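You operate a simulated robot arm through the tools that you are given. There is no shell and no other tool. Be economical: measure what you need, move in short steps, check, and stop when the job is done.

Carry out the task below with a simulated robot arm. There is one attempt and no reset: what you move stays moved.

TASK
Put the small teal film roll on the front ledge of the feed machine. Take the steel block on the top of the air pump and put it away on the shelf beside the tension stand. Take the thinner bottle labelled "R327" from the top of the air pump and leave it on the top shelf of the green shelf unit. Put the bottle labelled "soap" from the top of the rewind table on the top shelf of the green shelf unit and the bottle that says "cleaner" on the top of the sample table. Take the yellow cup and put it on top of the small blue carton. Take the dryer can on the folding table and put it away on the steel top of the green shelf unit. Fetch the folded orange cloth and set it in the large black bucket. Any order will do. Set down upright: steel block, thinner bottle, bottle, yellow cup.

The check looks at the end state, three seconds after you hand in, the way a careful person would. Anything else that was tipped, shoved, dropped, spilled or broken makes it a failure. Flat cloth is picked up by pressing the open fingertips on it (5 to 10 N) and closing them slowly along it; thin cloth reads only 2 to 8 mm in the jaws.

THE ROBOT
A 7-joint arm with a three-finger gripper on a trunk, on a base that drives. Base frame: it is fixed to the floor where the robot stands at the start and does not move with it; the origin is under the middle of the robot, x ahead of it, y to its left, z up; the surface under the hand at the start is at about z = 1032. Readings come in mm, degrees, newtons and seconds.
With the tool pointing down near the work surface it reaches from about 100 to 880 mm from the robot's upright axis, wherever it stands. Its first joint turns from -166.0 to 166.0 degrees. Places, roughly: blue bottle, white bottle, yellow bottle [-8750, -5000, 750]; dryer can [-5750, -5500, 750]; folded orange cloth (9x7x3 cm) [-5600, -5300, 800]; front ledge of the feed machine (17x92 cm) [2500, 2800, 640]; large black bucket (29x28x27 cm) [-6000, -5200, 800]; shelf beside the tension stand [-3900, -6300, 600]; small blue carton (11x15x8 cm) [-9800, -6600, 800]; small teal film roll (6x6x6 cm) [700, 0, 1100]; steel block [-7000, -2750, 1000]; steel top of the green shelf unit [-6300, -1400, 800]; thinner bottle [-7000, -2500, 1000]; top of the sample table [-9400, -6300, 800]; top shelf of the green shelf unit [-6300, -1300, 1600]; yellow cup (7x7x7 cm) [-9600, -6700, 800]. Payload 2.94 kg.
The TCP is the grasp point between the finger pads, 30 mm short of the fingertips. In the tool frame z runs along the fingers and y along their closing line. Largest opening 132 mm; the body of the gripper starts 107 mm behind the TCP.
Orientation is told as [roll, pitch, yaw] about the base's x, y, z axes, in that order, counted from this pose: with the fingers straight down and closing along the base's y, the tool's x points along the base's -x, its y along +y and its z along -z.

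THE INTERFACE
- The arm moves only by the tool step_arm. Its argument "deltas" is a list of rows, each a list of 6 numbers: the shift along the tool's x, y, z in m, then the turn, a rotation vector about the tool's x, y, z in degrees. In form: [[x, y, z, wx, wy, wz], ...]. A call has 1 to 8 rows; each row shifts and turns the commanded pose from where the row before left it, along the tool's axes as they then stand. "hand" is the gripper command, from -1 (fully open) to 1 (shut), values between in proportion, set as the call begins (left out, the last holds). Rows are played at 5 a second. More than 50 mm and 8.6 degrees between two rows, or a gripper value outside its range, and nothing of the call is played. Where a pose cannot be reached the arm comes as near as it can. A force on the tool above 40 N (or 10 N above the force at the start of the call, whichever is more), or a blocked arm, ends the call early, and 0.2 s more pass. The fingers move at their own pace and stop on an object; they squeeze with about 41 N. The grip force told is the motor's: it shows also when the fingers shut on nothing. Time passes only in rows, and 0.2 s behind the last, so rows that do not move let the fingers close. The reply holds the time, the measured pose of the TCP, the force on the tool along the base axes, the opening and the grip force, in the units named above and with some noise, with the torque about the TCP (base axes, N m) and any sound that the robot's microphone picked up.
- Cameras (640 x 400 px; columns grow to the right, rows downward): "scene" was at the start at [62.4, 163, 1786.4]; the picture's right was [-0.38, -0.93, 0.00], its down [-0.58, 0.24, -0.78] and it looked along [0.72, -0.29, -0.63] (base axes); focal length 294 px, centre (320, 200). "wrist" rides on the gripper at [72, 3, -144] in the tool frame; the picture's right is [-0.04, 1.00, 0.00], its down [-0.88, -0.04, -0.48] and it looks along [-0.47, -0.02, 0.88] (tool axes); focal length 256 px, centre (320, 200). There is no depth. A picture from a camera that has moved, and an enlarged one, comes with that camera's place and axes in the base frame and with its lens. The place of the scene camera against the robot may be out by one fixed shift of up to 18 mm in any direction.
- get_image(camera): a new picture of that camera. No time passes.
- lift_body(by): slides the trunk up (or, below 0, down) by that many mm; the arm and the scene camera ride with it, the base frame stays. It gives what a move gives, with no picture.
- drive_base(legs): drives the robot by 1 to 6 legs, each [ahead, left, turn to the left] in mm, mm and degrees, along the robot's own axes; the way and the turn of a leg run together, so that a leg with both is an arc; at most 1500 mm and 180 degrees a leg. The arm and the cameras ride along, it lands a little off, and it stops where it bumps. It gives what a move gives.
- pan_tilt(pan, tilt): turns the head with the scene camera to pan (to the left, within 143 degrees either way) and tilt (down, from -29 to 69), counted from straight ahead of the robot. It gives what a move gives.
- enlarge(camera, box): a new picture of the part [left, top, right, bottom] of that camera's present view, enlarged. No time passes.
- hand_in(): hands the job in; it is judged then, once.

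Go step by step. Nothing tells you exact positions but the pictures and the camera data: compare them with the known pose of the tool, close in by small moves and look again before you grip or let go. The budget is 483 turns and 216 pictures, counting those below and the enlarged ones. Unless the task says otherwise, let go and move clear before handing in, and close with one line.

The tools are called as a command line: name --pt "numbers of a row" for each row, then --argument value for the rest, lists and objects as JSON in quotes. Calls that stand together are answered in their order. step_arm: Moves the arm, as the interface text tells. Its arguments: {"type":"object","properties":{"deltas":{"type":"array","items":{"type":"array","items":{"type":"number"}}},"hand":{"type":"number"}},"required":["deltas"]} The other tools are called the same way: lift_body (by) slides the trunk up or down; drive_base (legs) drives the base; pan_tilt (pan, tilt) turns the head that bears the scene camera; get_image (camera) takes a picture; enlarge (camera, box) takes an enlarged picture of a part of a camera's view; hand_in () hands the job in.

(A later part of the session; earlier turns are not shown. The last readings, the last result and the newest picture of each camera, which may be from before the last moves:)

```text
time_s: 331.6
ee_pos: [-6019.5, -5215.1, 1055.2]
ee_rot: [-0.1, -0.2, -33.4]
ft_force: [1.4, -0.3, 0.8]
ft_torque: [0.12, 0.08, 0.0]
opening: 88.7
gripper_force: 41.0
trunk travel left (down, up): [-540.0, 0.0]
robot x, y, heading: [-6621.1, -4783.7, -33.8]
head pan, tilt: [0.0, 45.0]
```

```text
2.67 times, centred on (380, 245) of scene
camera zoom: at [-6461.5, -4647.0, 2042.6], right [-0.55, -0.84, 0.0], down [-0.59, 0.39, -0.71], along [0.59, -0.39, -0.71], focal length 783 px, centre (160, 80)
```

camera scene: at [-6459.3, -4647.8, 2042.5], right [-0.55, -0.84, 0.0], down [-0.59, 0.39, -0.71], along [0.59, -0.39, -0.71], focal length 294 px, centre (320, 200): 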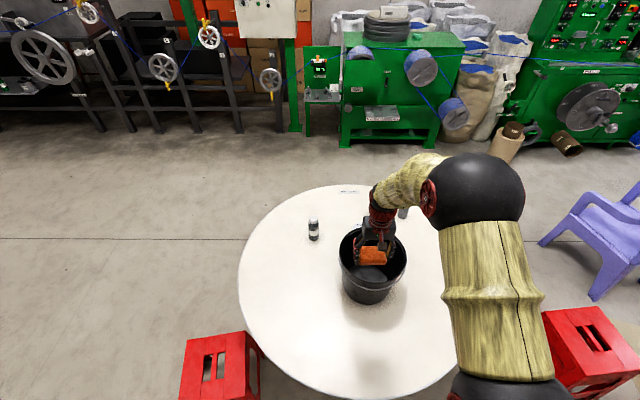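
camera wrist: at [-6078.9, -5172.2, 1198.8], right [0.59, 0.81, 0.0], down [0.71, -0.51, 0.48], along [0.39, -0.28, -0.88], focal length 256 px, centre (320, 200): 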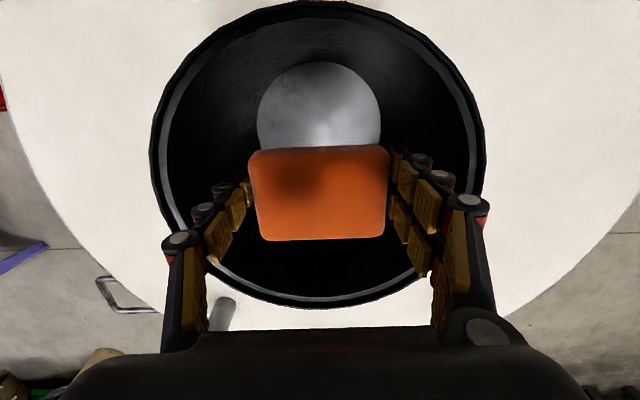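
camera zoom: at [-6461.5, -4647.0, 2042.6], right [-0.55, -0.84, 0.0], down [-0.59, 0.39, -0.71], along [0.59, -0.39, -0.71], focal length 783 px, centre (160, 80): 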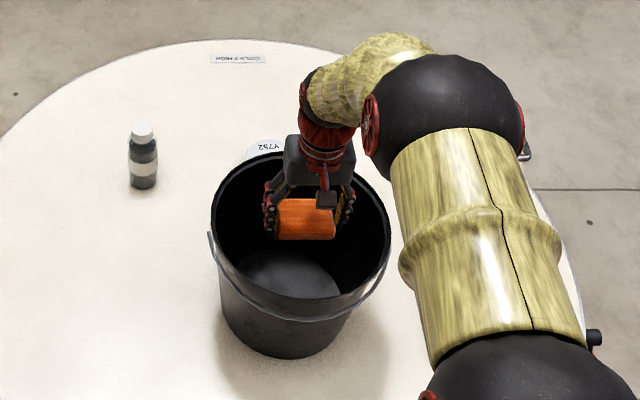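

Centred within about 8 mm. I'll lower the cloth into the bucket.

step_arm --pt "0.006 0 0.02 0 0 0" --pt "0 0 0.04 0 0 0" --pt "0 0 0.04 0 0 0" --pt "0 0 0.04 0 0 0" --pt "0 0 0.04 0 0 0" --pt "0 0 0.03 0 0 0"

get_image --camera "wrist"

enlarge --camera "scene" --box '[260, 170, 500, 320]'

```text
time_s: 332.9
ee_pos: [-6023.9, -5211.9, 841.5]
ee_rot: [-0.1, 0.0, -33.4]
ft_force: [-0.1, 0.0, -0.3]
ft_torque: [0.0, 0.03, -0.02]
opening: 88.7
gripper_force: 41.2
trunk travel left (down, up): [-540.0, 0.0]
robot x, y, heading: [-6621.7, -4783.4, -33.5]
head pan, tilt: [0.0, 45.0]
```

```text
118 pictures are left
camera wrist: at [-6083.5, -5169.5, 986.4], right [0.59, 0.81, 0.0], down [0.71, -0.51, 0.48], along [0.38, -0.28, -0.88], focal length 256 px, centre (320, 200)
```

wrist: 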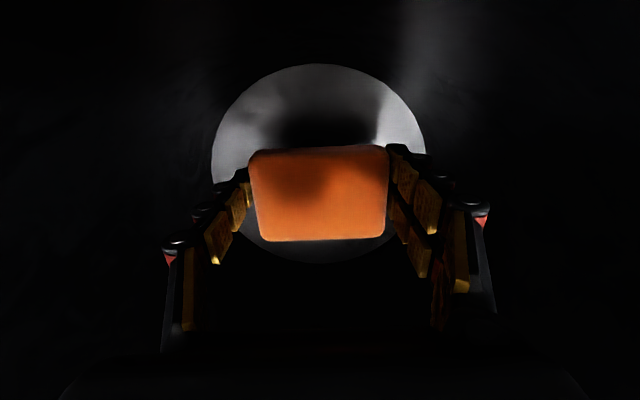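

```text
2.67 times, centred on (380, 245) of scene
camera zoom: at [-6460.3, -4647.2, 2042.6], right [-0.55, -0.84, 0.0], down [-0.59, 0.39, -0.71], along [0.59, -0.39, -0.71], focal length 783 px, centre (160, 80)
```

zoom: 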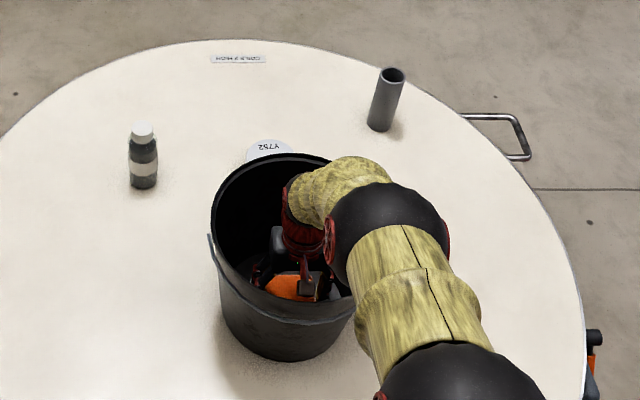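

Cloth is inside over the bucket floor. I'll lower 30 mm more and release.

step_arm --pt "0 0 0.015 0 0 0" --pt "0 0 0.015 0 0 0"

step_arm --pt "0 0 0 0 0 0" --pt "0 0 0 0 0 0" --pt "0 0 0 0 0 0" --hand -0.65

get_image --camera "wrist"

```text
time_s: 333.6
ee_pos: [-6024.7, -5211.0, 813.0]
ee_rot: [-0.2, 0.1, -33.3]
ft_force: [-0.8, 0.3, -0.8]
ft_torque: [0.04, 0.03, 0.03]
opening: 88.8
gripper_force: 40.4
trunk travel left (down, up): [-540.0, 0.0]
robot x, y, heading: [-6619.4, -4781.0, -33.5]
head pan, tilt: [0.0, 45.0]
```

```text
time_s: 334.4
ee_pos: [-6026.0, -5210.3, 812.2]
ee_rot: [-0.2, 0.0, -33.4]
ft_force: [0.0, -1.0, 0.8]
ft_torque: [-0.03, -0.03, 0.04]
opening: 108.8
gripper_force: 0.1
trunk travel left (down, up): [-540.0, 0.0]
robot x, y, heading: [-6619.1, -4785.1, -33.2]
head pan, tilt: [0.0, 45.0]
```

```text
116 pictures are left
camera wrist: at [-6084.5, -5169.2, 957.2], right [0.59, 0.81, 0.0], down [0.71, -0.51, 0.48], along [0.38, -0.28, -0.88], focal length 256 px, centre (320, 200)
```

wrist: 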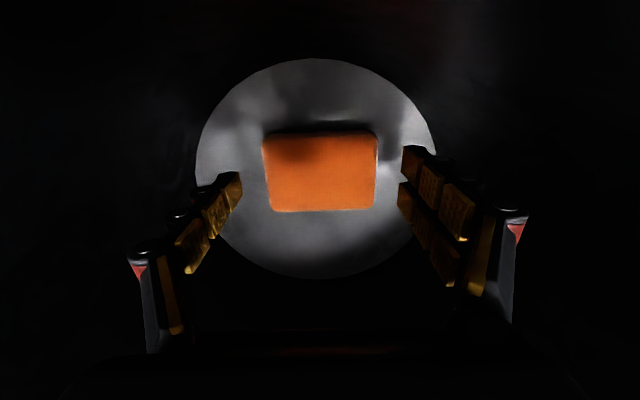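

The cloth lies flat in the bucket. I'll withdraw straight up.

step_arm --pt "0 0 -0.047 0 0 0" --pt "0 0 -0.047 0 0 0" --pt "0 0 -0.047 0 0 0" --pt "0 0 -0.047 0 0 0" --pt "0 0 -0.047 0 0 0" --pt "0 0 -0.047 0 0 0" --pt "0 0 -0.047 0 0 0" --pt "0.045 0 0 0 0 0"

enlarge --camera "scene" --box '[260, 170, 500, 320]'

```text
time_s: 336.1
ee_pos: [-6063.5, -5184.1, 1143.3]
ee_rot: [0.0, -0.1, -33.4]
ft_force: [-0.6, 0.4, 0.5]
ft_torque: [-0.06, -0.03, -0.05]
opening: 109.2
gripper_force: 0.1
trunk travel left (down, up): [-540.0, 0.0]
robot x, y, heading: [-6622.5, -4782.2, -33.4]
head pan, tilt: [0.0, 45.0]
```

```text
2.67 times, centred on (380, 245) of scene
camera zoom: at [-6463.2, -4645.2, 2042.7], right [-0.55, -0.84, 0.0], down [-0.59, 0.39, -0.71], along [0.59, -0.39, -0.71], focal length 783 px, centre (160, 80)
```

zoom: 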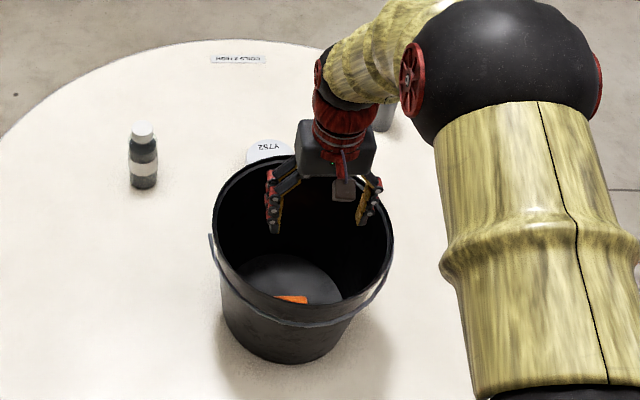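

Next, the rewind table bottles nearby: I'll back off, turn to the wall, and slide along to the rewind table.

drive_base --legs '[[-270, 0, 0], [0, 0, 180], [0, 1300, 0]]'

pan_tilt --pan 0 --tilt 30

get_image --camera "scene"

```text
time_s: 351.6
ee_pos: [-8107.1, -5333.1, 1142.2]
ee_rot: [-0.2, 0.0, 147.7]
ft_force: [-0.2, 0.2, 0.8]
ft_torque: [-0.04, -0.02, -0.05]
opening: 109.0
gripper_force: 0.0
trunk travel left (down, up): [-540.0, 0.0]
robot x, y, heading: [-7545.7, -5726.9, 147.3]
head pan, tilt: [0.0, 45.0]
```

```text
time_s: 352.3
ee_pos: [-8108.7, -5333.2, 1142.6]
ee_rot: [-0.1, 0.0, 147.6]
ft_force: [0.0, -0.3, 1.5]
ft_torque: [-0.03, 0.01, 0.02]
opening: 108.8
gripper_force: 0.1
trunk travel left (down, up): [-540.0, 0.0]
robot x, y, heading: [-7540.8, -5728.0, 147.4]
head pan, tilt: [0.0, 30.0]
```

```text
114 pictures are left
camera scene: at [-7683.4, -5849.9, 2065.1], right [0.54, 0.84, 0.0], down [0.42, -0.27, -0.87], along [-0.73, 0.46, -0.5], focal length 294 px, centre (320, 200)
```

scene: 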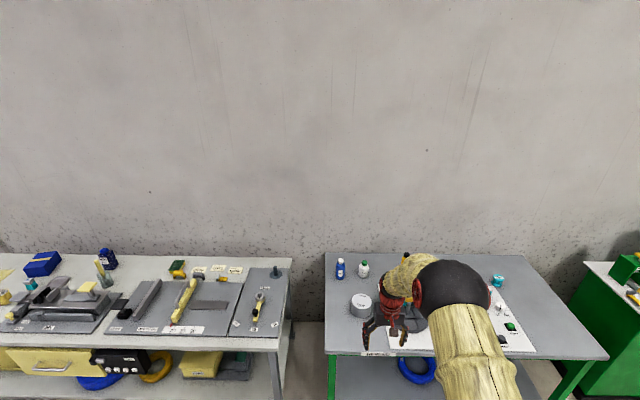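

The table on the right holds a blue and a white bottle and maybe a yellow one behind the arm. I'll zoom to read labels.

enlarge --camera "scene" --box '[320, 240, 420, 320]'

enlarge --camera "scene" --box '[320, 330, 520, 400]'

```text
5.00 times, centred on (370, 280) of scene
camera zoom: at [-7683.4, -5849.9, 2065.1], right [0.54, 0.84, 0.0], down [0.42, -0.27, -0.87], along [-0.73, 0.46, -0.5], focal length 1468 px, centre (70, -200)
```

zoom: 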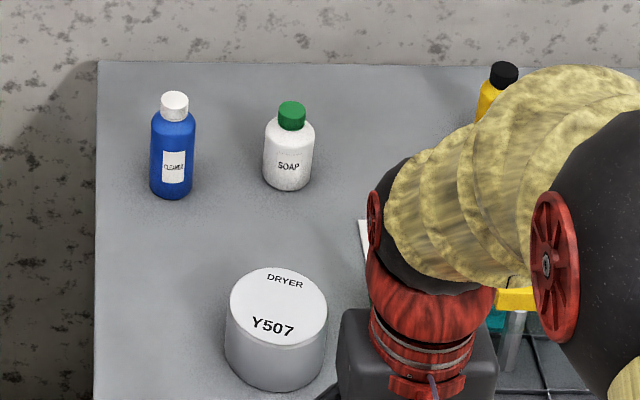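

```text
3.20 times, centred on (420, 365) of scene
camera zoom: at [-7683.4, -5849.9, 2065.1], right [0.54, 0.84, 0.0], down [0.42, -0.27, -0.87], along [-0.73, 0.46, -0.5], focal length 940 px, centre (0, -328)
```

zoom: 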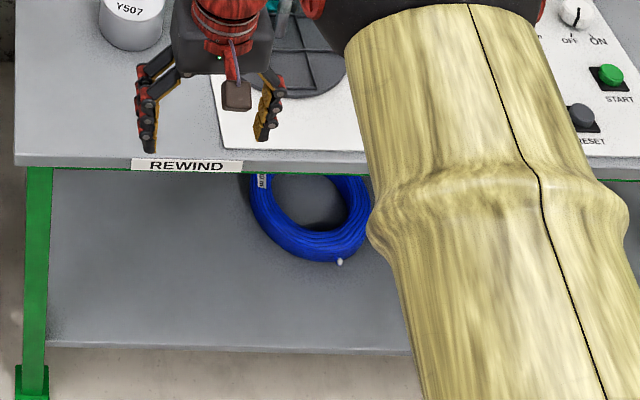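

Blue is CLEANER and white is SOAP, on the table marked REWIND. Cleaner goes first: I'll drive in towards it.

drive_base --legs '[[0, 65, 0], [530, 0, 0]]'

lift_body --by -120

get_image --camera "wrist"

get_image --camera "scene"

```text
time_s: 356.0
ee_pos: [-8586.2, -5106.0, 1141.8]
ee_rot: [-0.2, 0.0, 147.5]
ft_force: [-0.5, 0.0, -0.6]
ft_torque: [-0.04, -0.07, 0.03]
opening: 109.1
gripper_force: 0.1
trunk travel left (down, up): [-540.0, 0.0]
robot x, y, heading: [-8022.4, -5502.2, 147.4]
head pan, tilt: [0.0, 30.0]
```

```text
time_s: 357.5
ee_pos: [-8585.9, -5104.9, 1022.6]
ee_rot: [0.0, -0.1, 147.5]
ft_force: [-0.4, -0.3, 0.1]
ft_torque: [-0.01, 0.01, -0.03]
opening: 109.1
gripper_force: 0.1
trunk travel left (down, up): [-420.0, 120.0]
robot x, y, heading: [-8022.1, -5501.5, 147.4]
head pan, tilt: [0.0, 30.0]
```

```text
111 pictures are left
camera wrist: at [-8527.3, -5147.7, 1166.8], right [-0.57, -0.82, 0.0], down [-0.72, 0.5, 0.48], along [-0.39, 0.27, -0.88], focal length 256 px, centre (320, 200)
```

wrist: 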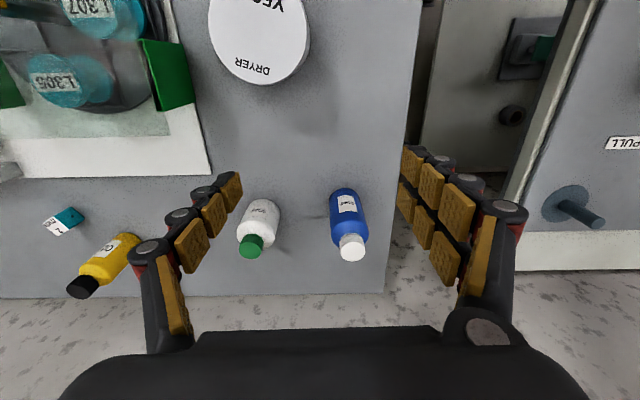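

```text
110 pictures are left
camera scene: at [-8161.8, -5622.6, 1945.3], right [0.54, 0.84, 0.0], down [0.42, -0.27, -0.87], along [-0.73, 0.47, -0.5], focal length 294 px, centre (320, 200)
```

scene: 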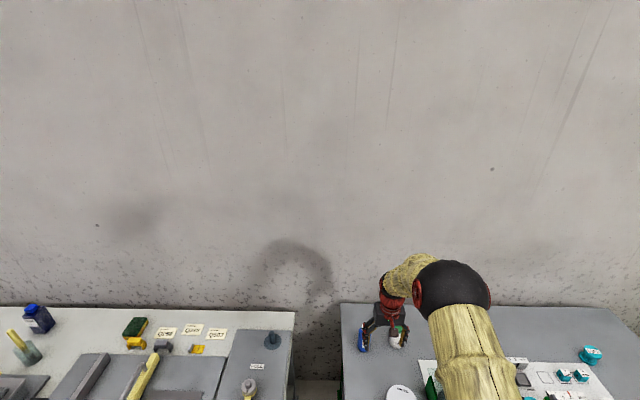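

The cleaner is at about (-8735, -5057), 151 mm ahead and 40 mm left of the hand. I'll reach over it with a narrower opening.

step_arm --pt "0 0 0.045 0 0 0" --pt "-0.04 0.01 0.01 0 0 0" --pt "-0.04 0.01 0 0 0 0" --pt "-0.04 0.01 0 0 0 0" --pt "-0.03 0.01 0 0 0 0" --hand -0.25

get_image --camera "wrist"

```text
time_s: 358.7
ee_pos: [-8735.0, -5059.4, 965.7]
ee_rot: [-0.1, 0.1, 147.4]
ft_force: [-0.4, -0.1, -0.2]
ft_torque: [0.01, 0.0, 0.05]
opening: 82.6
gripper_force: 0.1
trunk travel left (down, up): [-420.0, 120.0]
robot x, y, heading: [-8018.1, -5502.1, 147.5]
head pan, tilt: [0.0, 30.0]
```

```text
109 pictures are left
camera wrist: at [-8675.7, -5101.4, 1110.0], right [-0.57, -0.82, 0.0], down [-0.72, 0.5, 0.47], along [-0.39, 0.27, -0.88], focal length 256 px, centre (320, 200)
```

wrist: 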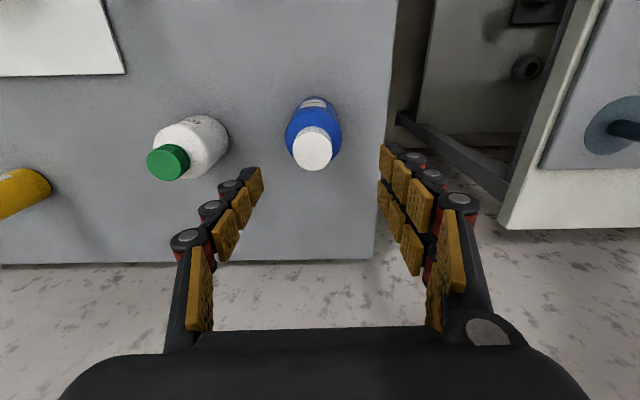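

The cleaner is 6 mm back and 6 mm right. I'll correct and descend.

step_arm --pt "0.006 -0.006 0.01 0 0 0" --pt "0 0 0.045 0 0 0" --pt "0 0 0.045 0 0 0" --pt "0 0 0.04 0 0 0" --pt "0 0 0 0 0 0"

get_image --camera "wrist"

```text
time_s: 359.9
ee_pos: [-8726.6, -5055.6, 826.2]
ee_rot: [-0.1, 0.0, 147.4]
ft_force: [0.0, 0.2, -0.9]
ft_torque: [0.02, -0.01, 0.03]
opening: 82.5
gripper_force: 0.0
trunk travel left (down, up): [-420.0, 120.0]
robot x, y, heading: [-8024.0, -5498.3, 147.7]
head pan, tilt: [0.0, 30.0]
```

```text
108 pictures are left
camera wrist: at [-8667.4, -5099.0, 970.0], right [-0.57, -0.82, 0.0], down [-0.72, 0.5, 0.48], along [-0.39, 0.27, -0.88], focal length 256 px, centre (320, 200)
```

wrist: 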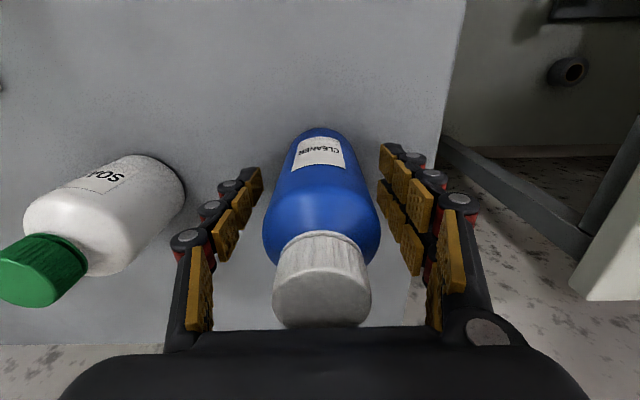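

The cleaner is centred. I'll lower 6 mm, close, and lift.

step_arm --pt "0 0 0.006 0 0 0" --pt "0 0 0 0 0 0"

step_arm --pt "0 0 0 0 0 0" --pt "0 0 0 0 0 0" --pt "0 0 0 0 0 0" --pt "0 0 0 0 0 0" --pt "0 0 0 0 0 0" --hand 1

step_arm --pt "0 0 -0.02 0 0 0" --pt "0 0 -0.04 0 0 0" --pt "0 0 -0.04 0 0 0" --pt "0 0 -0.04 0 0 0" --pt "0 0 -0.04 0 0 0" --pt "0 0 -0.04 0 0 0"

get_image --camera "wrist"

```text
time_s: 360.5
ee_pos: [-8725.2, -5057.2, 819.8]
ee_rot: [-0.1, 0.0, 147.5]
ft_force: [0.5, 1.5, -0.6]
ft_torque: [0.01, 0.01, -0.05]
opening: 82.7
gripper_force: 0.1
trunk travel left (down, up): [-420.0, 120.0]
robot x, y, heading: [-8020.0, -5503.8, 147.5]
head pan, tilt: [0.0, 30.0]
```

```text
time_s: 361.7
ee_pos: [-8725.2, -5056.8, 819.8]
ee_rot: [0.0, 0.1, 147.6]
ft_force: [-0.6, -0.1, 1.0]
ft_torque: [-0.03, 0.03, 0.01]
opening: 50.8
gripper_force: 41.0
trunk travel left (down, up): [-420.0, 120.0]
robot x, y, heading: [-8025.0, -5498.7, 147.4]
head pan, tilt: [0.0, 30.0]
```

```text
time_s: 363.1
ee_pos: [-8724.1, -5058.5, 1042.8]
ee_rot: [-0.1, 0.0, 147.5]
ft_force: [1.0, -0.5, -3.3]
ft_torque: [0.05, 0.07, -0.03]
opening: 50.6
gripper_force: 41.1
trunk travel left (down, up): [-420.0, 120.0]
robot x, y, heading: [-8023.0, -5502.2, 147.4]
head pan, tilt: [0.0, 30.0]
```

```text
107 pictures are left
camera wrist: at [-8665.7, -5099.7, 1186.3], right [-0.57, -0.82, 0.0], down [-0.72, 0.5, 0.47], along [-0.39, 0.27, -0.88], focal length 256 px, centre (320, 200)
```

wrist: 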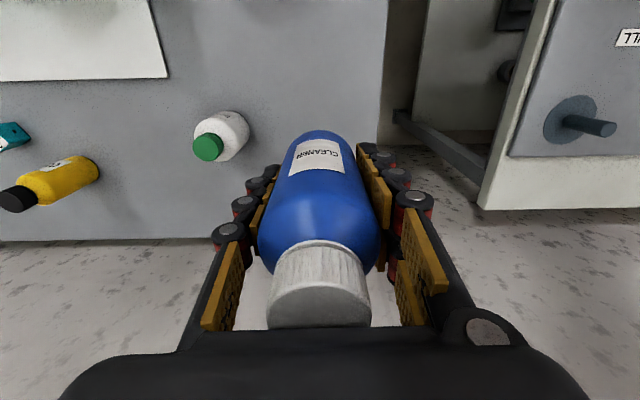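

Cleaner held. I'll retract, back off a little, and slide left to the sample table.

step_arm --pt "0.045 0 -0.01 0 0 0" --pt "0.045 0 -0.01 0 0 0" --pt "0.045 0 -0.01 0 0 0" --pt "0.045 0 -0.01 0 0 0"

drive_base --legs '[[-400, 0, 0], [0, 1300, 0]]'

pan_tilt --pan 15 --tilt 35

get_image --camera "scene"

```text
time_s: 364.1
ee_pos: [-8571.9, -5153.6, 1082.7]
ee_rot: [-0.1, -0.1, 147.5]
ft_force: [0.3, 0.3, -2.3]
ft_torque: [-0.01, 0.02, -0.02]
opening: 51.0
gripper_force: 40.7
trunk travel left (down, up): [-420.0, 120.0]
robot x, y, heading: [-8020.0, -5496.9, 147.6]
head pan, tilt: [0.0, 30.0]
```

```text
time_s: 372.7
ee_pos: [-8933.7, -6457.2, 1081.9]
ee_rot: [-0.2, 0.1, 147.1]
ft_force: [-0.4, 0.6, -2.1]
ft_torque: [0.03, 0.03, -0.01]
opening: 50.6
gripper_force: 40.8
trunk travel left (down, up): [-420.0, 120.0]
robot x, y, heading: [-8383.0, -6809.9, 147.3]
head pan, tilt: [0.0, 30.0]
```

```text
time_s: 373.5
ee_pos: [-8935.4, -6457.1, 1081.9]
ee_rot: [-0.1, -0.1, 147.3]
ft_force: [-0.4, 0.4, -2.3]
ft_torque: [0.0, 0.02, 0.03]
opening: 50.7
gripper_force: 40.5
trunk travel left (down, up): [-420.0, 120.0]
robot x, y, heading: [-8383.0, -6809.6, 147.0]
head pan, tilt: [15.0, 35.0]
```

```text
106 pictures are left
camera scene: at [-8533.8, -6951.4, 1937.4], right [0.31, 0.95, 0.0], down [0.55, -0.18, -0.82], along [-0.78, 0.25, -0.57], focal length 294 px, centre (320, 200)
```

scene: 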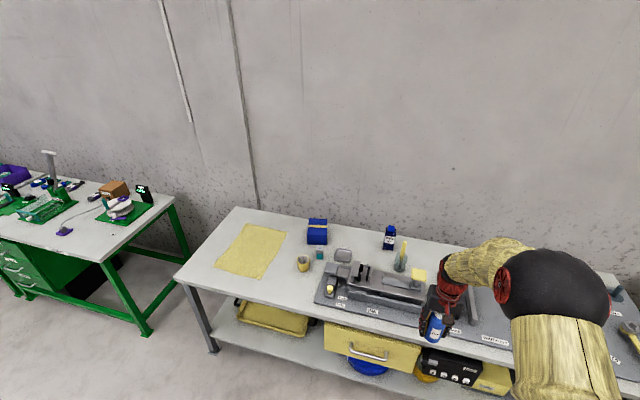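

This is the sample table, with a small blue carton, a yellow cup, and a blue bottle on it. I'll zoom in.

enlarge --camera "scene" --box '[200, 190, 460, 350]'

```text
2.46 times, centred on (330, 270) of scene
camera zoom: at [-8533.8, -6951.4, 1937.4], right [0.31, 0.95, 0.0], down [0.55, -0.18, -0.82], along [-0.78, 0.25, -0.57], focal length 723 px, centre (295, 28)
```

zoom: 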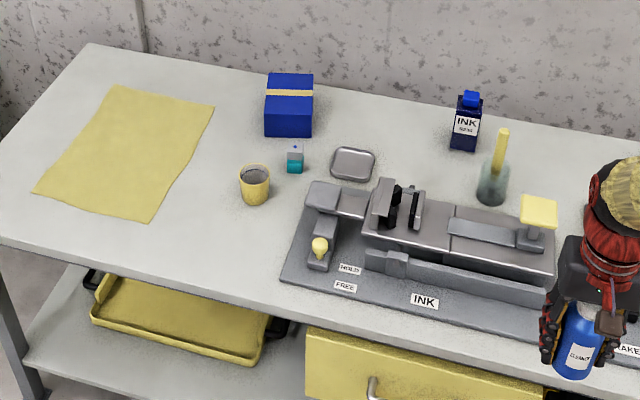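

I'll set the cleaner on the free patch left of the ink machine, near (-9502, -6834), by the front. Driving left 620 mm and ahead 250 mm.

drive_base --legs '[[0, 620, 0], [260, 0, 0]]'

pan_tilt --pan 0 --tilt 50

get_image --camera "scene"

get_image --camera "wrist"

```text
time_s: 378.4
ee_pos: [-9486.2, -6828.5, 1080.1]
ee_rot: [-0.1, 0.2, 147.2]
ft_force: [0.5, 0.5, -2.7]
ft_torque: [0.02, -0.04, 0.0]
opening: 50.6
gripper_force: 41.3
trunk travel left (down, up): [-420.0, 120.0]
robot x, y, heading: [-8933.1, -7179.2, 147.1]
head pan, tilt: [15.0, 35.0]
```

```text
time_s: 379.1
ee_pos: [-9485.3, -6830.1, 1080.3]
ee_rot: [0.0, 0.2, 147.2]
ft_force: [0.0, -0.1, -1.7]
ft_torque: [0.01, -0.02, 0.04]
opening: 50.6
gripper_force: 41.0
trunk travel left (down, up): [-420.0, 120.0]
robot x, y, heading: [-8932.8, -7181.1, 147.4]
head pan, tilt: [0.0, 50.0]
```

```text
104 pictures are left
camera scene: at [-9065.3, -7308.8, 1915.7], right [0.54, 0.84, 0.0], down [0.64, -0.41, -0.64], along [-0.54, 0.35, -0.77], focal length 294 px, centre (320, 200)
```

scene: 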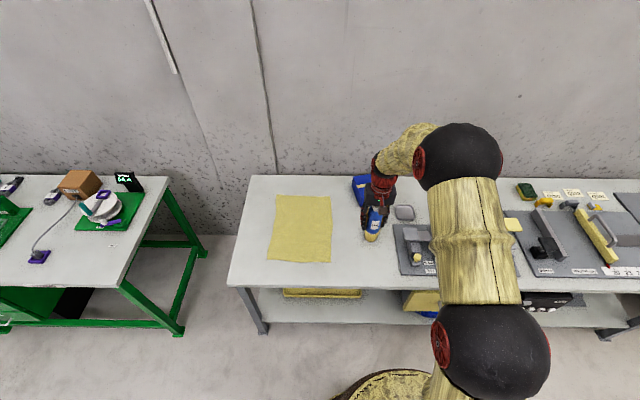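

```text
103 pictures are left
camera wrist: at [-9426.6, -6871.6, 1225.5], right [-0.58, -0.82, 0.0], down [-0.72, 0.51, 0.47], along [-0.39, 0.28, -0.88], focal length 256 px, centre (320, 200)
```

wrist: 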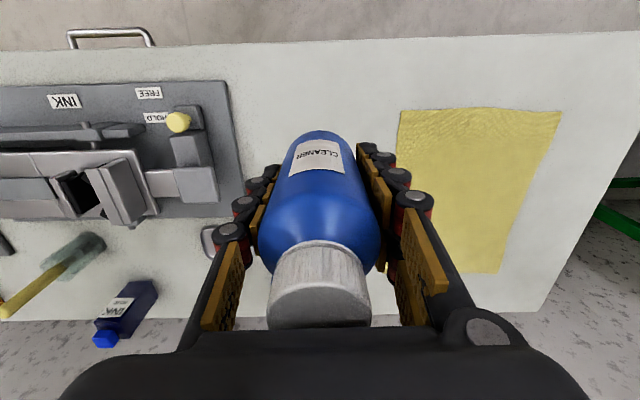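

The spot below is clear between the ink machine and the yellow sheet, about 100 mm from the front edge. I'll lower and creep to contact.

step_arm --pt "0 0 0.045 0 0 0" --pt "0 0 0.045 0 0 0" --pt "0 0 0.045 0 0 0" --pt "0 0 0.045 0 0 0" --pt "0 0 0.045 0 0 0" --pt "0 0 0.015 0 0 0" --pt "0 0 0 0 0 0"

step_arm --pt "0 0 0.004 0 0 0" --pt "0 0 0.004 0 0 0" --pt "0 0 0.003 0 0 0" --pt "0 0 0 0 0 0"

get_image --camera "wrist"

enlarge --camera "scene" --box '[300, 160, 460, 280]'

```text
time_s: 380.8
ee_pos: [-9484.2, -6829.9, 841.2]
ee_rot: [-0.2, 0.1, 147.2]
ft_force: [0.5, -0.6, -1.1]
ft_torque: [0.01, 0.02, 0.01]
opening: 50.4
gripper_force: 41.2
trunk travel left (down, up): [-420.0, 120.0]
robot x, y, heading: [-8935.2, -7186.5, 147.4]
head pan, tilt: [0.0, 50.0]
```

```text
time_s: 381.8
ee_pos: [-9485.3, -6829.4, 830.2]
ee_rot: [-0.1, 0.1, 147.2]
ft_force: [0.4, 0.0, -2.4]
ft_torque: [-0.02, 0.01, -0.02]
opening: 50.5
gripper_force: 40.7
trunk travel left (down, up): [-420.0, 120.0]
robot x, y, heading: [-8933.0, -7179.2, 147.2]
head pan, tilt: [0.0, 50.0]
```

```text
102 pictures are left
camera wrist: at [-9426.2, -6871.4, 974.7], right [-0.58, -0.82, 0.0], down [-0.72, 0.51, 0.47], along [-0.39, 0.28, -0.88], focal length 256 px, centre (320, 200)
```

wrist: 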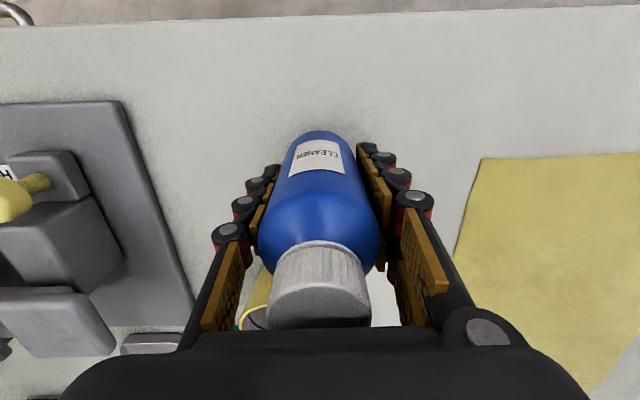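

```text
3.33 times, centred on (380, 220) of scene
camera zoom: at [-9065.0, -7308.8, 1915.7], right [0.54, 0.84, 0.0], down [0.64, -0.42, -0.64], along [-0.54, 0.35, -0.77], focal length 979 px, centre (120, 133)
```

zoom: 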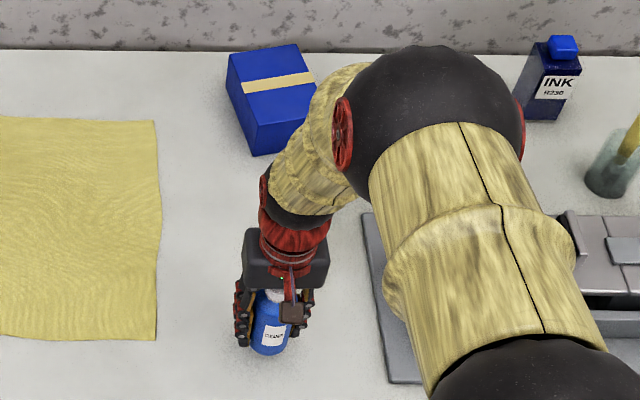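

Not yet touching; continuing down in small steps.

step_arm --pt "0 0 0.003 0 0 0" --pt "0 0 0.003 0 0 0" --pt "0 0 0 0 0 0"

step_arm --pt "0 0 0.003 0 0 0" --pt "0 0 0.003 0 0 0" --pt "0 0 0 0 0 0"

step_arm --pt "0 0 0.003 0 0 0" --pt "0 0 0 0 0 0"

```text
time_s: 382.6
ee_pos: [-9484.1, -6829.6, 824.3]
ee_rot: [-0.1, 0.2, 147.3]
ft_force: [0.4, -0.1, -1.6]
ft_torque: [-0.04, 0.02, -0.01]
opening: 50.7
gripper_force: 40.9
trunk travel left (down, up): [-420.0, 120.0]
robot x, y, heading: [-8935.1, -7176.2, 147.4]
head pan, tilt: [0.0, 50.0]
```

```text
time_s: 383.4
ee_pos: [-9483.8, -6829.5, 817.8]
ee_rot: [-0.1, 0.0, 147.2]
ft_force: [-0.1, -0.3, -2.1]
ft_torque: [-0.04, 0.02, -0.04]
opening: 50.7
gripper_force: 41.0
trunk travel left (down, up): [-420.0, 120.0]
robot x, y, heading: [-8933.6, -7179.2, 147.2]
head pan, tilt: [0.0, 50.0]
```

```text
time_s: 383.9
ee_pos: [-9484.9, -6829.3, 815.2]
ee_rot: [-0.1, 0.1, 147.1]
ft_force: [-0.4, -0.1, -2.0]
ft_torque: [0.01, -0.01, -0.04]
opening: 50.9
gripper_force: 40.7
trunk travel left (down, up): [-420.0, 120.0]
robot x, y, heading: [-8933.1, -7182.2, 147.4]
head pan, tilt: [0.0, 50.0]
```

step_arm --pt "0 0 0.003 0 0 0" --pt "0 0 0.003 0 0 0" --pt "0 0 0 0 0 0"

step_arm --pt "0 0 0.003 0 0 0" --pt "0 0 0.002 0 0 0" --pt "0 0 0 0 0 0"

enlarge --camera "scene" --box '[330, 200, 430, 275]'

```text
time_s: 384.8
ee_pos: [-9484.7, -6828.0, 808.8]
ee_rot: [-0.1, 0.0, 147.3]
ft_force: [0.0, 0.4, -2.3]
ft_torque: [0.0, -0.01, -0.01]
opening: 50.6
gripper_force: 40.9
trunk travel left (down, up): [-420.0, 120.0]
robot x, y, heading: [-8939.0, -7177.7, 147.1]
head pan, tilt: [0.0, 50.0]
```

```text
time_s: 385.6
ee_pos: [-9485.0, -6830.0, 804.0]
ee_rot: [-0.1, 0.0, 147.2]
ft_force: [0.2, 0.3, -2.9]
ft_torque: [0.03, 0.04, -0.02]
opening: 50.4
gripper_force: 40.6
trunk travel left (down, up): [-420.0, 120.0]
robot x, y, heading: [-8935.2, -7178.7, 147.0]
head pan, tilt: [0.0, 50.0]
```

```text
5.33 times, centred on (380, 238) of scene
camera zoom: at [-9065.0, -7308.8, 1915.7], right [0.54, 0.84, 0.0], down [0.64, -0.42, -0.64], along [-0.54, 0.35, -0.77], focal length 1566 px, centre (0, 0)
```

zoom: 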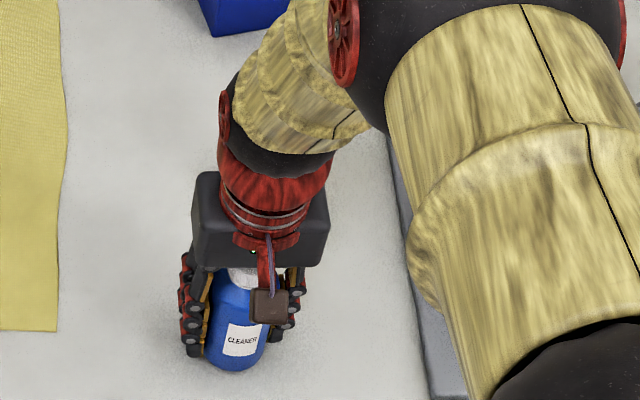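

step_arm --pt "0 0 0.003 0 0 0" --pt "0 0 0.003 0 0 0" --pt "0 0 0 0 0 0"

step_arm --pt "0 0 0.003 0 0 0" --pt "0 0 0.003 0 0 0" --pt "0 0 0 0 0 0"

step_arm --pt "0 0 0.003 0 0 0" --pt "0 0 0.003 0 0 0" --pt "0 0 0 0 0 0"

```text
time_s: 386.4
ee_pos: [-9484.4, -6830.6, 801.1]
ee_rot: [-0.1, -0.3, 147.2]
ft_force: [5.3, -1.9, 22.2]
ft_torque: [-0.3, -0.46, 0.04]
opening: 50.4
gripper_force: 40.7
trunk travel left (down, up): [-420.0, 120.0]
robot x, y, heading: [-8931.9, -7178.4, 147.2]
head pan, tilt: [0.0, 50.0]
```

```text
time_s: 386.8
ee_pos: [-9486.8, -6827.4, 799.8]
ee_rot: [-0.1, -0.3, 147.1]
ft_force: [3.9, -2.6, 18.5]
ft_torque: [-0.24, -0.37, 0.02]
opening: 50.6
gripper_force: 41.2
trunk travel left (down, up): [-420.0, 120.0]
robot x, y, heading: [-8934.8, -7181.8, 147.0]
head pan, tilt: [0.0, 50.0]
stopped in row 2: the force on the tool passed its limit at 41 N (the readings are from after the stop); the commanded pose is now the measured one
```

```text
time_s: 387.2
ee_pos: [-9490.4, -6825.1, 799.9]
ee_rot: [-0.1, -0.6, 147.2]
ft_force: [2.2, -2.4, 17.3]
ft_torque: [-0.22, -0.35, -0.01]
opening: 50.7
gripper_force: 41.0
trunk travel left (down, up): [-420.0, 120.0]
robot x, y, heading: [-8936.7, -7179.3, 147.0]
head pan, tilt: [0.0, 50.0]
stopped in row 2: the force on the tool passed its limit at 41 N (the readings are from after the stop); the commanded pose is now the measured one
```

Contact at z ≈ 801. I'll ease off 2 mm and open.

step_arm --pt "0 0 -0.002 0 0 0" --pt "0 0 0 0 0 0"

step_arm --pt "0 0 0 0 0 0" --pt "0 0 0 0 0 0" --pt "0 0 0 0 0 0" --hand 0.08

step_arm --pt "0 0 0 0 0 0" --pt "0 0 0 0 0 0" --hand -0.15

get_image --camera "wrist"

```text
time_s: 387.8
ee_pos: [-9487.8, -6826.7, 799.7]
ee_rot: [-0.1, -0.4, 147.2]
ft_force: [-0.6, 1.7, 5.0]
ft_torque: [0.09, 0.17, 0.04]
opening: 50.3
gripper_force: 40.7
trunk travel left (down, up): [-420.0, 120.0]
robot x, y, heading: [-8931.5, -7181.0, 147.2]
head pan, tilt: [0.0, 50.0]
```

```text
time_s: 388.6
ee_pos: [-9488.5, -6826.7, 800.2]
ee_rot: [-0.1, -0.4, 147.2]
ft_force: [0.4, 0.5, 0.0]
ft_torque: [-0.01, 0.0, -0.03]
opening: 60.9
gripper_force: 0.0
trunk travel left (down, up): [-420.0, 120.0]
robot x, y, heading: [-8933.1, -7179.1, 147.1]
head pan, tilt: [0.0, 50.0]
```

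```text
time_s: 389.2
ee_pos: [-9488.8, -6826.9, 800.6]
ee_rot: [-0.1, -0.4, 147.3]
ft_force: [-0.2, -0.3, -0.7]
ft_torque: [0.0, 0.01, -0.02]
opening: 76.1
gripper_force: 0.0
trunk travel left (down, up): [-420.0, 120.0]
robot x, y, heading: [-8932.8, -7179.6, 147.3]
head pan, tilt: [0.0, 50.0]
```

```text
99 pictures are left
camera wrist: at [-9429.7, -6869.4, 943.5], right [-0.58, -0.82, 0.0], down [-0.72, 0.51, 0.48], along [-0.39, 0.28, -0.88], focal length 256 px, centre (320, 200)
```

wrist: 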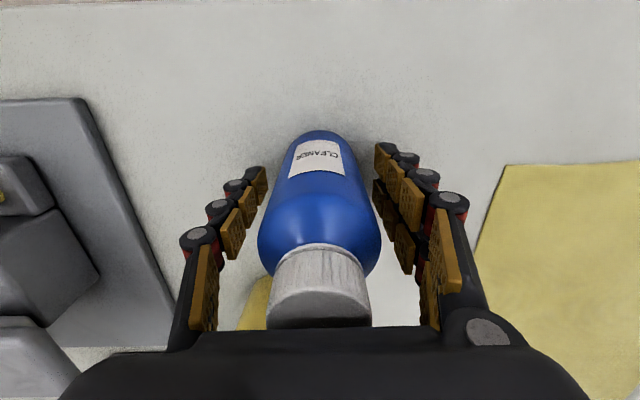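

The cleaner stands free. I'll rise straight up and look for the cup.

step_arm --pt "0 0 -0.045 0 0 0" --pt "0 0 -0.045 0 0 0" --pt "0 0 -0.045 0 0 0" --pt "0 0 -0.045 0 0 0" --pt "0 0 -0.045 0 0 0"

get_image --camera "wrist"

enlarge --camera "scene" --box '[300, 160, 460, 280]'

```text
time_s: 390.4
ee_pos: [-9485.8, -6828.5, 1025.2]
ee_rot: [-0.1, -0.2, 147.2]
ft_force: [0.6, -0.7, -1.3]
ft_torque: [0.05, 0.1, -0.01]
opening: 76.0
gripper_force: 0.0
trunk travel left (down, up): [-420.0, 120.0]
robot x, y, heading: [-8929.5, -7180.6, 147.2]
head pan, tilt: [0.0, 50.0]
```

```text
98 pictures are left
camera wrist: at [-9427.8, -6870.8, 1169.1], right [-0.58, -0.82, 0.0], down [-0.72, 0.51, 0.48], along [-0.39, 0.28, -0.88], focal length 256 px, centre (320, 200)
```

wrist: 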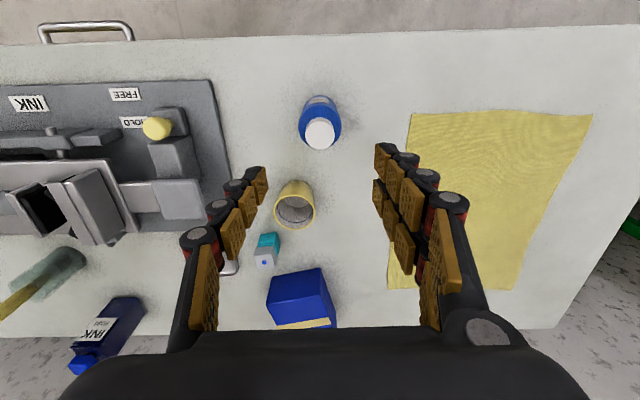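

```text
3.33 times, centred on (380, 220) of scene
camera zoom: at [-9063.7, -7309.6, 1915.7], right [0.54, 0.84, 0.0], down [0.64, -0.42, -0.64], along [-0.54, 0.35, -0.77], focal length 979 px, centre (120, 133)
```

zoom: 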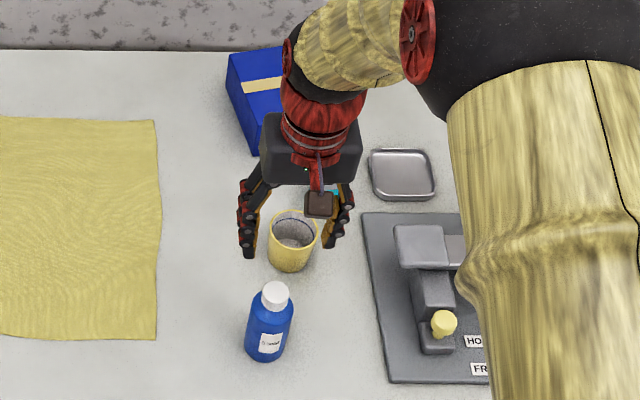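

The cup is 138 mm ahead and 49 mm right, and the carton is beyond it. I'll drive 150 mm closer with the hand high, then align with the cup.

drive_base --legs '[[150, 0, 0]]'

step_arm --pt "0.01 -0.025 0.0 0 0 0" --pt "0 -0.024 0.03 0 0 0" --hand -0.55

get_image --camera "wrist"

```text
time_s: 391.8
ee_pos: [-9613.9, -6745.4, 1024.8]
ee_rot: [-0.2, -0.3, 147.1]
ft_force: [0.0, 0.7, -0.4]
ft_torque: [-0.02, -0.03, 0.0]
opening: 75.9
gripper_force: 0.1
trunk travel left (down, up): [-420.0, 120.0]
robot x, y, heading: [-9062.2, -7099.9, 147.1]
head pan, tilt: [0.0, 50.0]
```

```text
time_s: 392.4
ee_pos: [-9579.0, -6708.7, 994.5]
ee_rot: [-0.1, -0.3, 147.3]
ft_force: [-0.8, 0.3, 0.3]
ft_torque: [-0.09, -0.05, -0.01]
opening: 102.2
gripper_force: 0.0
trunk travel left (down, up): [-420.0, 120.0]
robot x, y, heading: [-9060.0, -7097.8, 147.4]
head pan, tilt: [0.0, 50.0]
```

```text
96 pictures are left
camera wrist: at [-9520.5, -6752.3, 1138.0], right [-0.58, -0.82, 0.0], down [-0.72, 0.51, 0.48], along [-0.39, 0.28, -0.88], focal length 256 px, centre (320, 200)
```

wrist: 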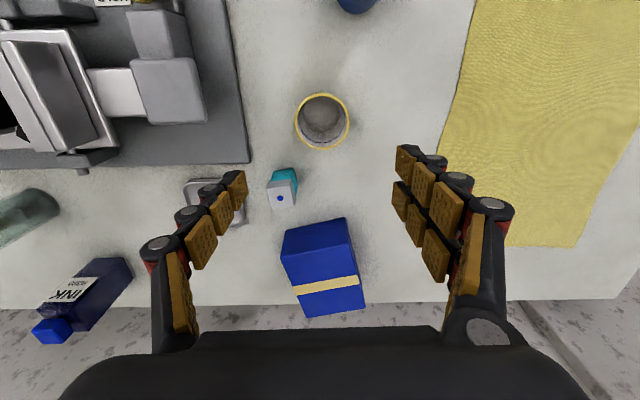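

The cup is 7 mm back and 3 mm left. I'll descend around it.

step_arm --pt "0.007 0.003 0.02 0 0 0" --pt "0 0 0.045 0 0 0" --pt "0 0 0.045 0 0 0" --pt "0 0 0.045 0 0 0" --pt "0 0 0.03 0 0 0" --pt "0 0 0 0 0 0"

get_image --camera "wrist"

```text
time_s: 393.8
ee_pos: [-9574.6, -6715.1, 810.6]
ee_rot: [-0.2, -0.4, 147.3]
ft_force: [-0.4, -0.5, 0.7]
ft_torque: [-0.01, 0.0, 0.02]
opening: 101.9
gripper_force: 0.1
trunk travel left (down, up): [-420.0, 120.0]
robot x, y, heading: [-9055.8, -7098.0, 147.2]
head pan, tilt: [0.0, 50.0]
```

```text
95 pictures are left
camera wrist: at [-9516.5, -6758.7, 954.3], right [-0.58, -0.82, 0.0], down [-0.72, 0.51, 0.48], along [-0.39, 0.28, -0.88], focal length 256 px, centre (320, 200)
```

wrist: 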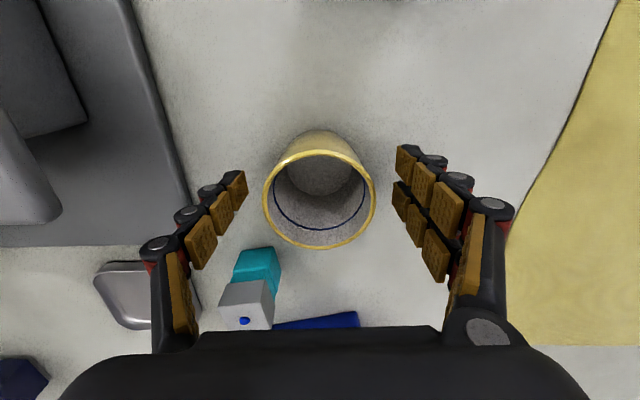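

The cup is empty and centred. I'll lower 32 mm, close, and lift.

step_arm --pt "-0.004 0 0.02 0 0 0" --pt "0 0 0.012 0 0 0" --pt "0 0 0 0 0 0"

step_arm --pt "0 0 0 0 0 0" --pt "0 0 0 0 0 0" --pt "0 0 0 0 0 0" --pt "0 0 0 0 0 0" --pt "0 0 0 0 0 0" --hand 1

step_arm --pt "0 0 -0.02 0 0 0" --pt "0 0 -0.045 0 0 0" --pt "0 0 -0.045 0 0 0" --pt "0 0 -0.045 0 0 0" --pt "0 0 -0.045 0 0 0"

get_image --camera "wrist"

enlarge --camera "scene" --box '[280, 160, 480, 310]'

```text
time_s: 394.6
ee_pos: [-9579.9, -6713.0, 778.9]
ee_rot: [-0.1, -0.5, 147.2]
ft_force: [1.2, -2.1, 19.9]
ft_torque: [-0.57, 0.09, 0.04]
opening: 106.5
gripper_force: 7.8
trunk travel left (down, up): [-420.0, 120.0]
robot x, y, heading: [-9062.4, -7099.4, 147.0]
head pan, tilt: [0.0, 50.0]
```

```text
time_s: 395.2
ee_pos: [-9583.4, -6718.1, 785.6]
ee_rot: [-0.1, -0.7, 147.4]
ft_force: [-4.4, -31.5, 42.7]
ft_torque: [-2.58, 0.25, 0.04]
opening: 88.4
gripper_force: 25.9
trunk travel left (down, up): [-420.0, 120.0]
robot x, y, heading: [-9060.7, -7102.1, 147.3]
head pan, tilt: [0.0, 50.0]
stopped in row 2: the force on the tool passed its limit at 42 N (the readings are from after the stop); the commanded pose is now the measured one
```

```text
time_s: 396.4
ee_pos: [-9578.8, -6716.5, 981.1]
ee_rot: [-0.1, -0.5, 147.2]
ft_force: [0.9, -0.3, -2.0]
ft_torque: [0.06, 0.08, -0.01]
opening: 60.6
gripper_force: 41.2
trunk travel left (down, up): [-420.0, 120.0]
robot x, y, heading: [-9057.1, -7101.1, 147.1]
head pan, tilt: [0.0, 50.0]
```

```text
94 pictures are left
camera wrist: at [-9518.7, -6758.5, 1125.1], right [-0.58, -0.82, 0.0], down [-0.71, 0.51, 0.48], along [-0.39, 0.28, -0.88], focal length 256 px, centre (320, 200)
```

wrist: 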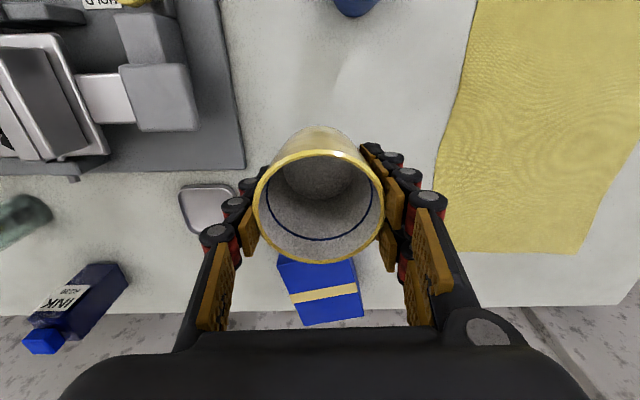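

```text
2.67 times, centred on (380, 235) of scene
camera zoom: at [-9189.0, -7229.2, 1915.7], right [0.54, 0.84, 0.0], down [0.64, -0.41, -0.64], along [-0.54, 0.35, -0.77], focal length 783 px, centre (160, 107)
```

zoom: 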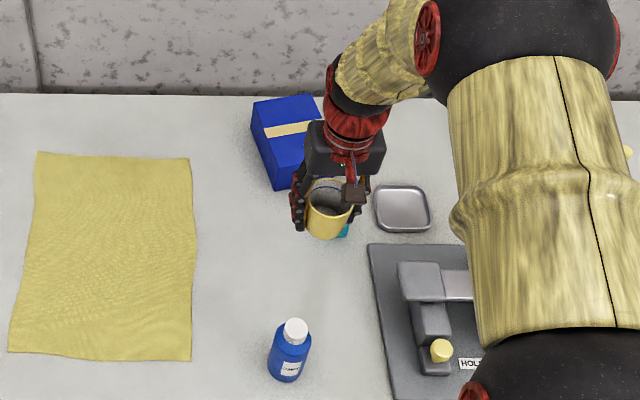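

Fingertips touched the table (z ≈ 748), but the cup is now held upright. The carton's top centre is about 256 mm ahead; I'll drive 80 mm closer and reach the rest.

drive_base --legs '[[80, 0, 0]]'

step_arm --pt "-0.045 0 0 0 0 0" --pt "-0.045 0 0 0 0 0" --pt "-0.045 0 0 0 0 0" --pt "-0.03 -0.002 0 0 0 0"

get_image --camera "wrist"

enlarge --camera "scene" --box '[280, 160, 480, 310]'

```text
time_s: 397.4
ee_pos: [-9648.9, -6670.5, 980.7]
ee_rot: [-0.1, -0.5, 147.2]
ft_force: [-0.1, -0.1, -1.7]
ft_torque: [-0.06, -0.02, 0.05]
opening: 60.4
gripper_force: 41.4
trunk travel left (down, up): [-420.0, 120.0]
robot x, y, heading: [-9128.6, -7054.5, 147.1]
head pan, tilt: [0.0, 50.0]
```

```text
time_s: 398.4
ee_pos: [-9785.6, -6580.6, 981.3]
ee_rot: [-0.2, -0.4, 147.2]
ft_force: [0.8, -0.3, -1.4]
ft_torque: [0.02, -0.04, 0.01]
opening: 60.6
gripper_force: 40.8
trunk travel left (down, up): [-420.0, 120.0]
robot x, y, heading: [-9128.0, -7052.8, 147.4]
head pan, tilt: [0.0, 50.0]
```

```text
92 pictures are left
camera wrist: at [-9725.3, -6623.0, 1125.1], right [-0.58, -0.82, 0.0], down [-0.72, 0.51, 0.48], along [-0.39, 0.28, -0.88], focal length 256 px, centre (320, 200)
```

wrist: 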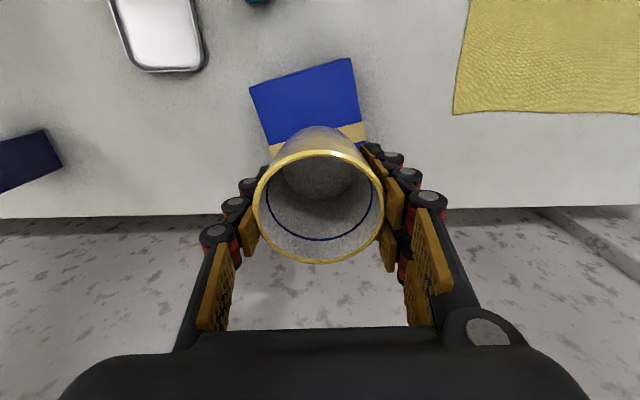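

```text
2.67 times, centred on (380, 235) of scene
camera zoom: at [-9258.4, -7184.1, 1915.6], right [0.54, 0.84, 0.0], down [0.64, -0.41, -0.64], along [-0.54, 0.35, -0.77], focal length 783 px, centre (160, 107)
```

zoom: 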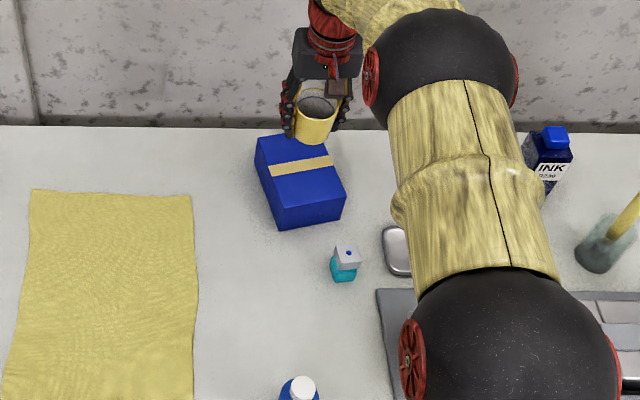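

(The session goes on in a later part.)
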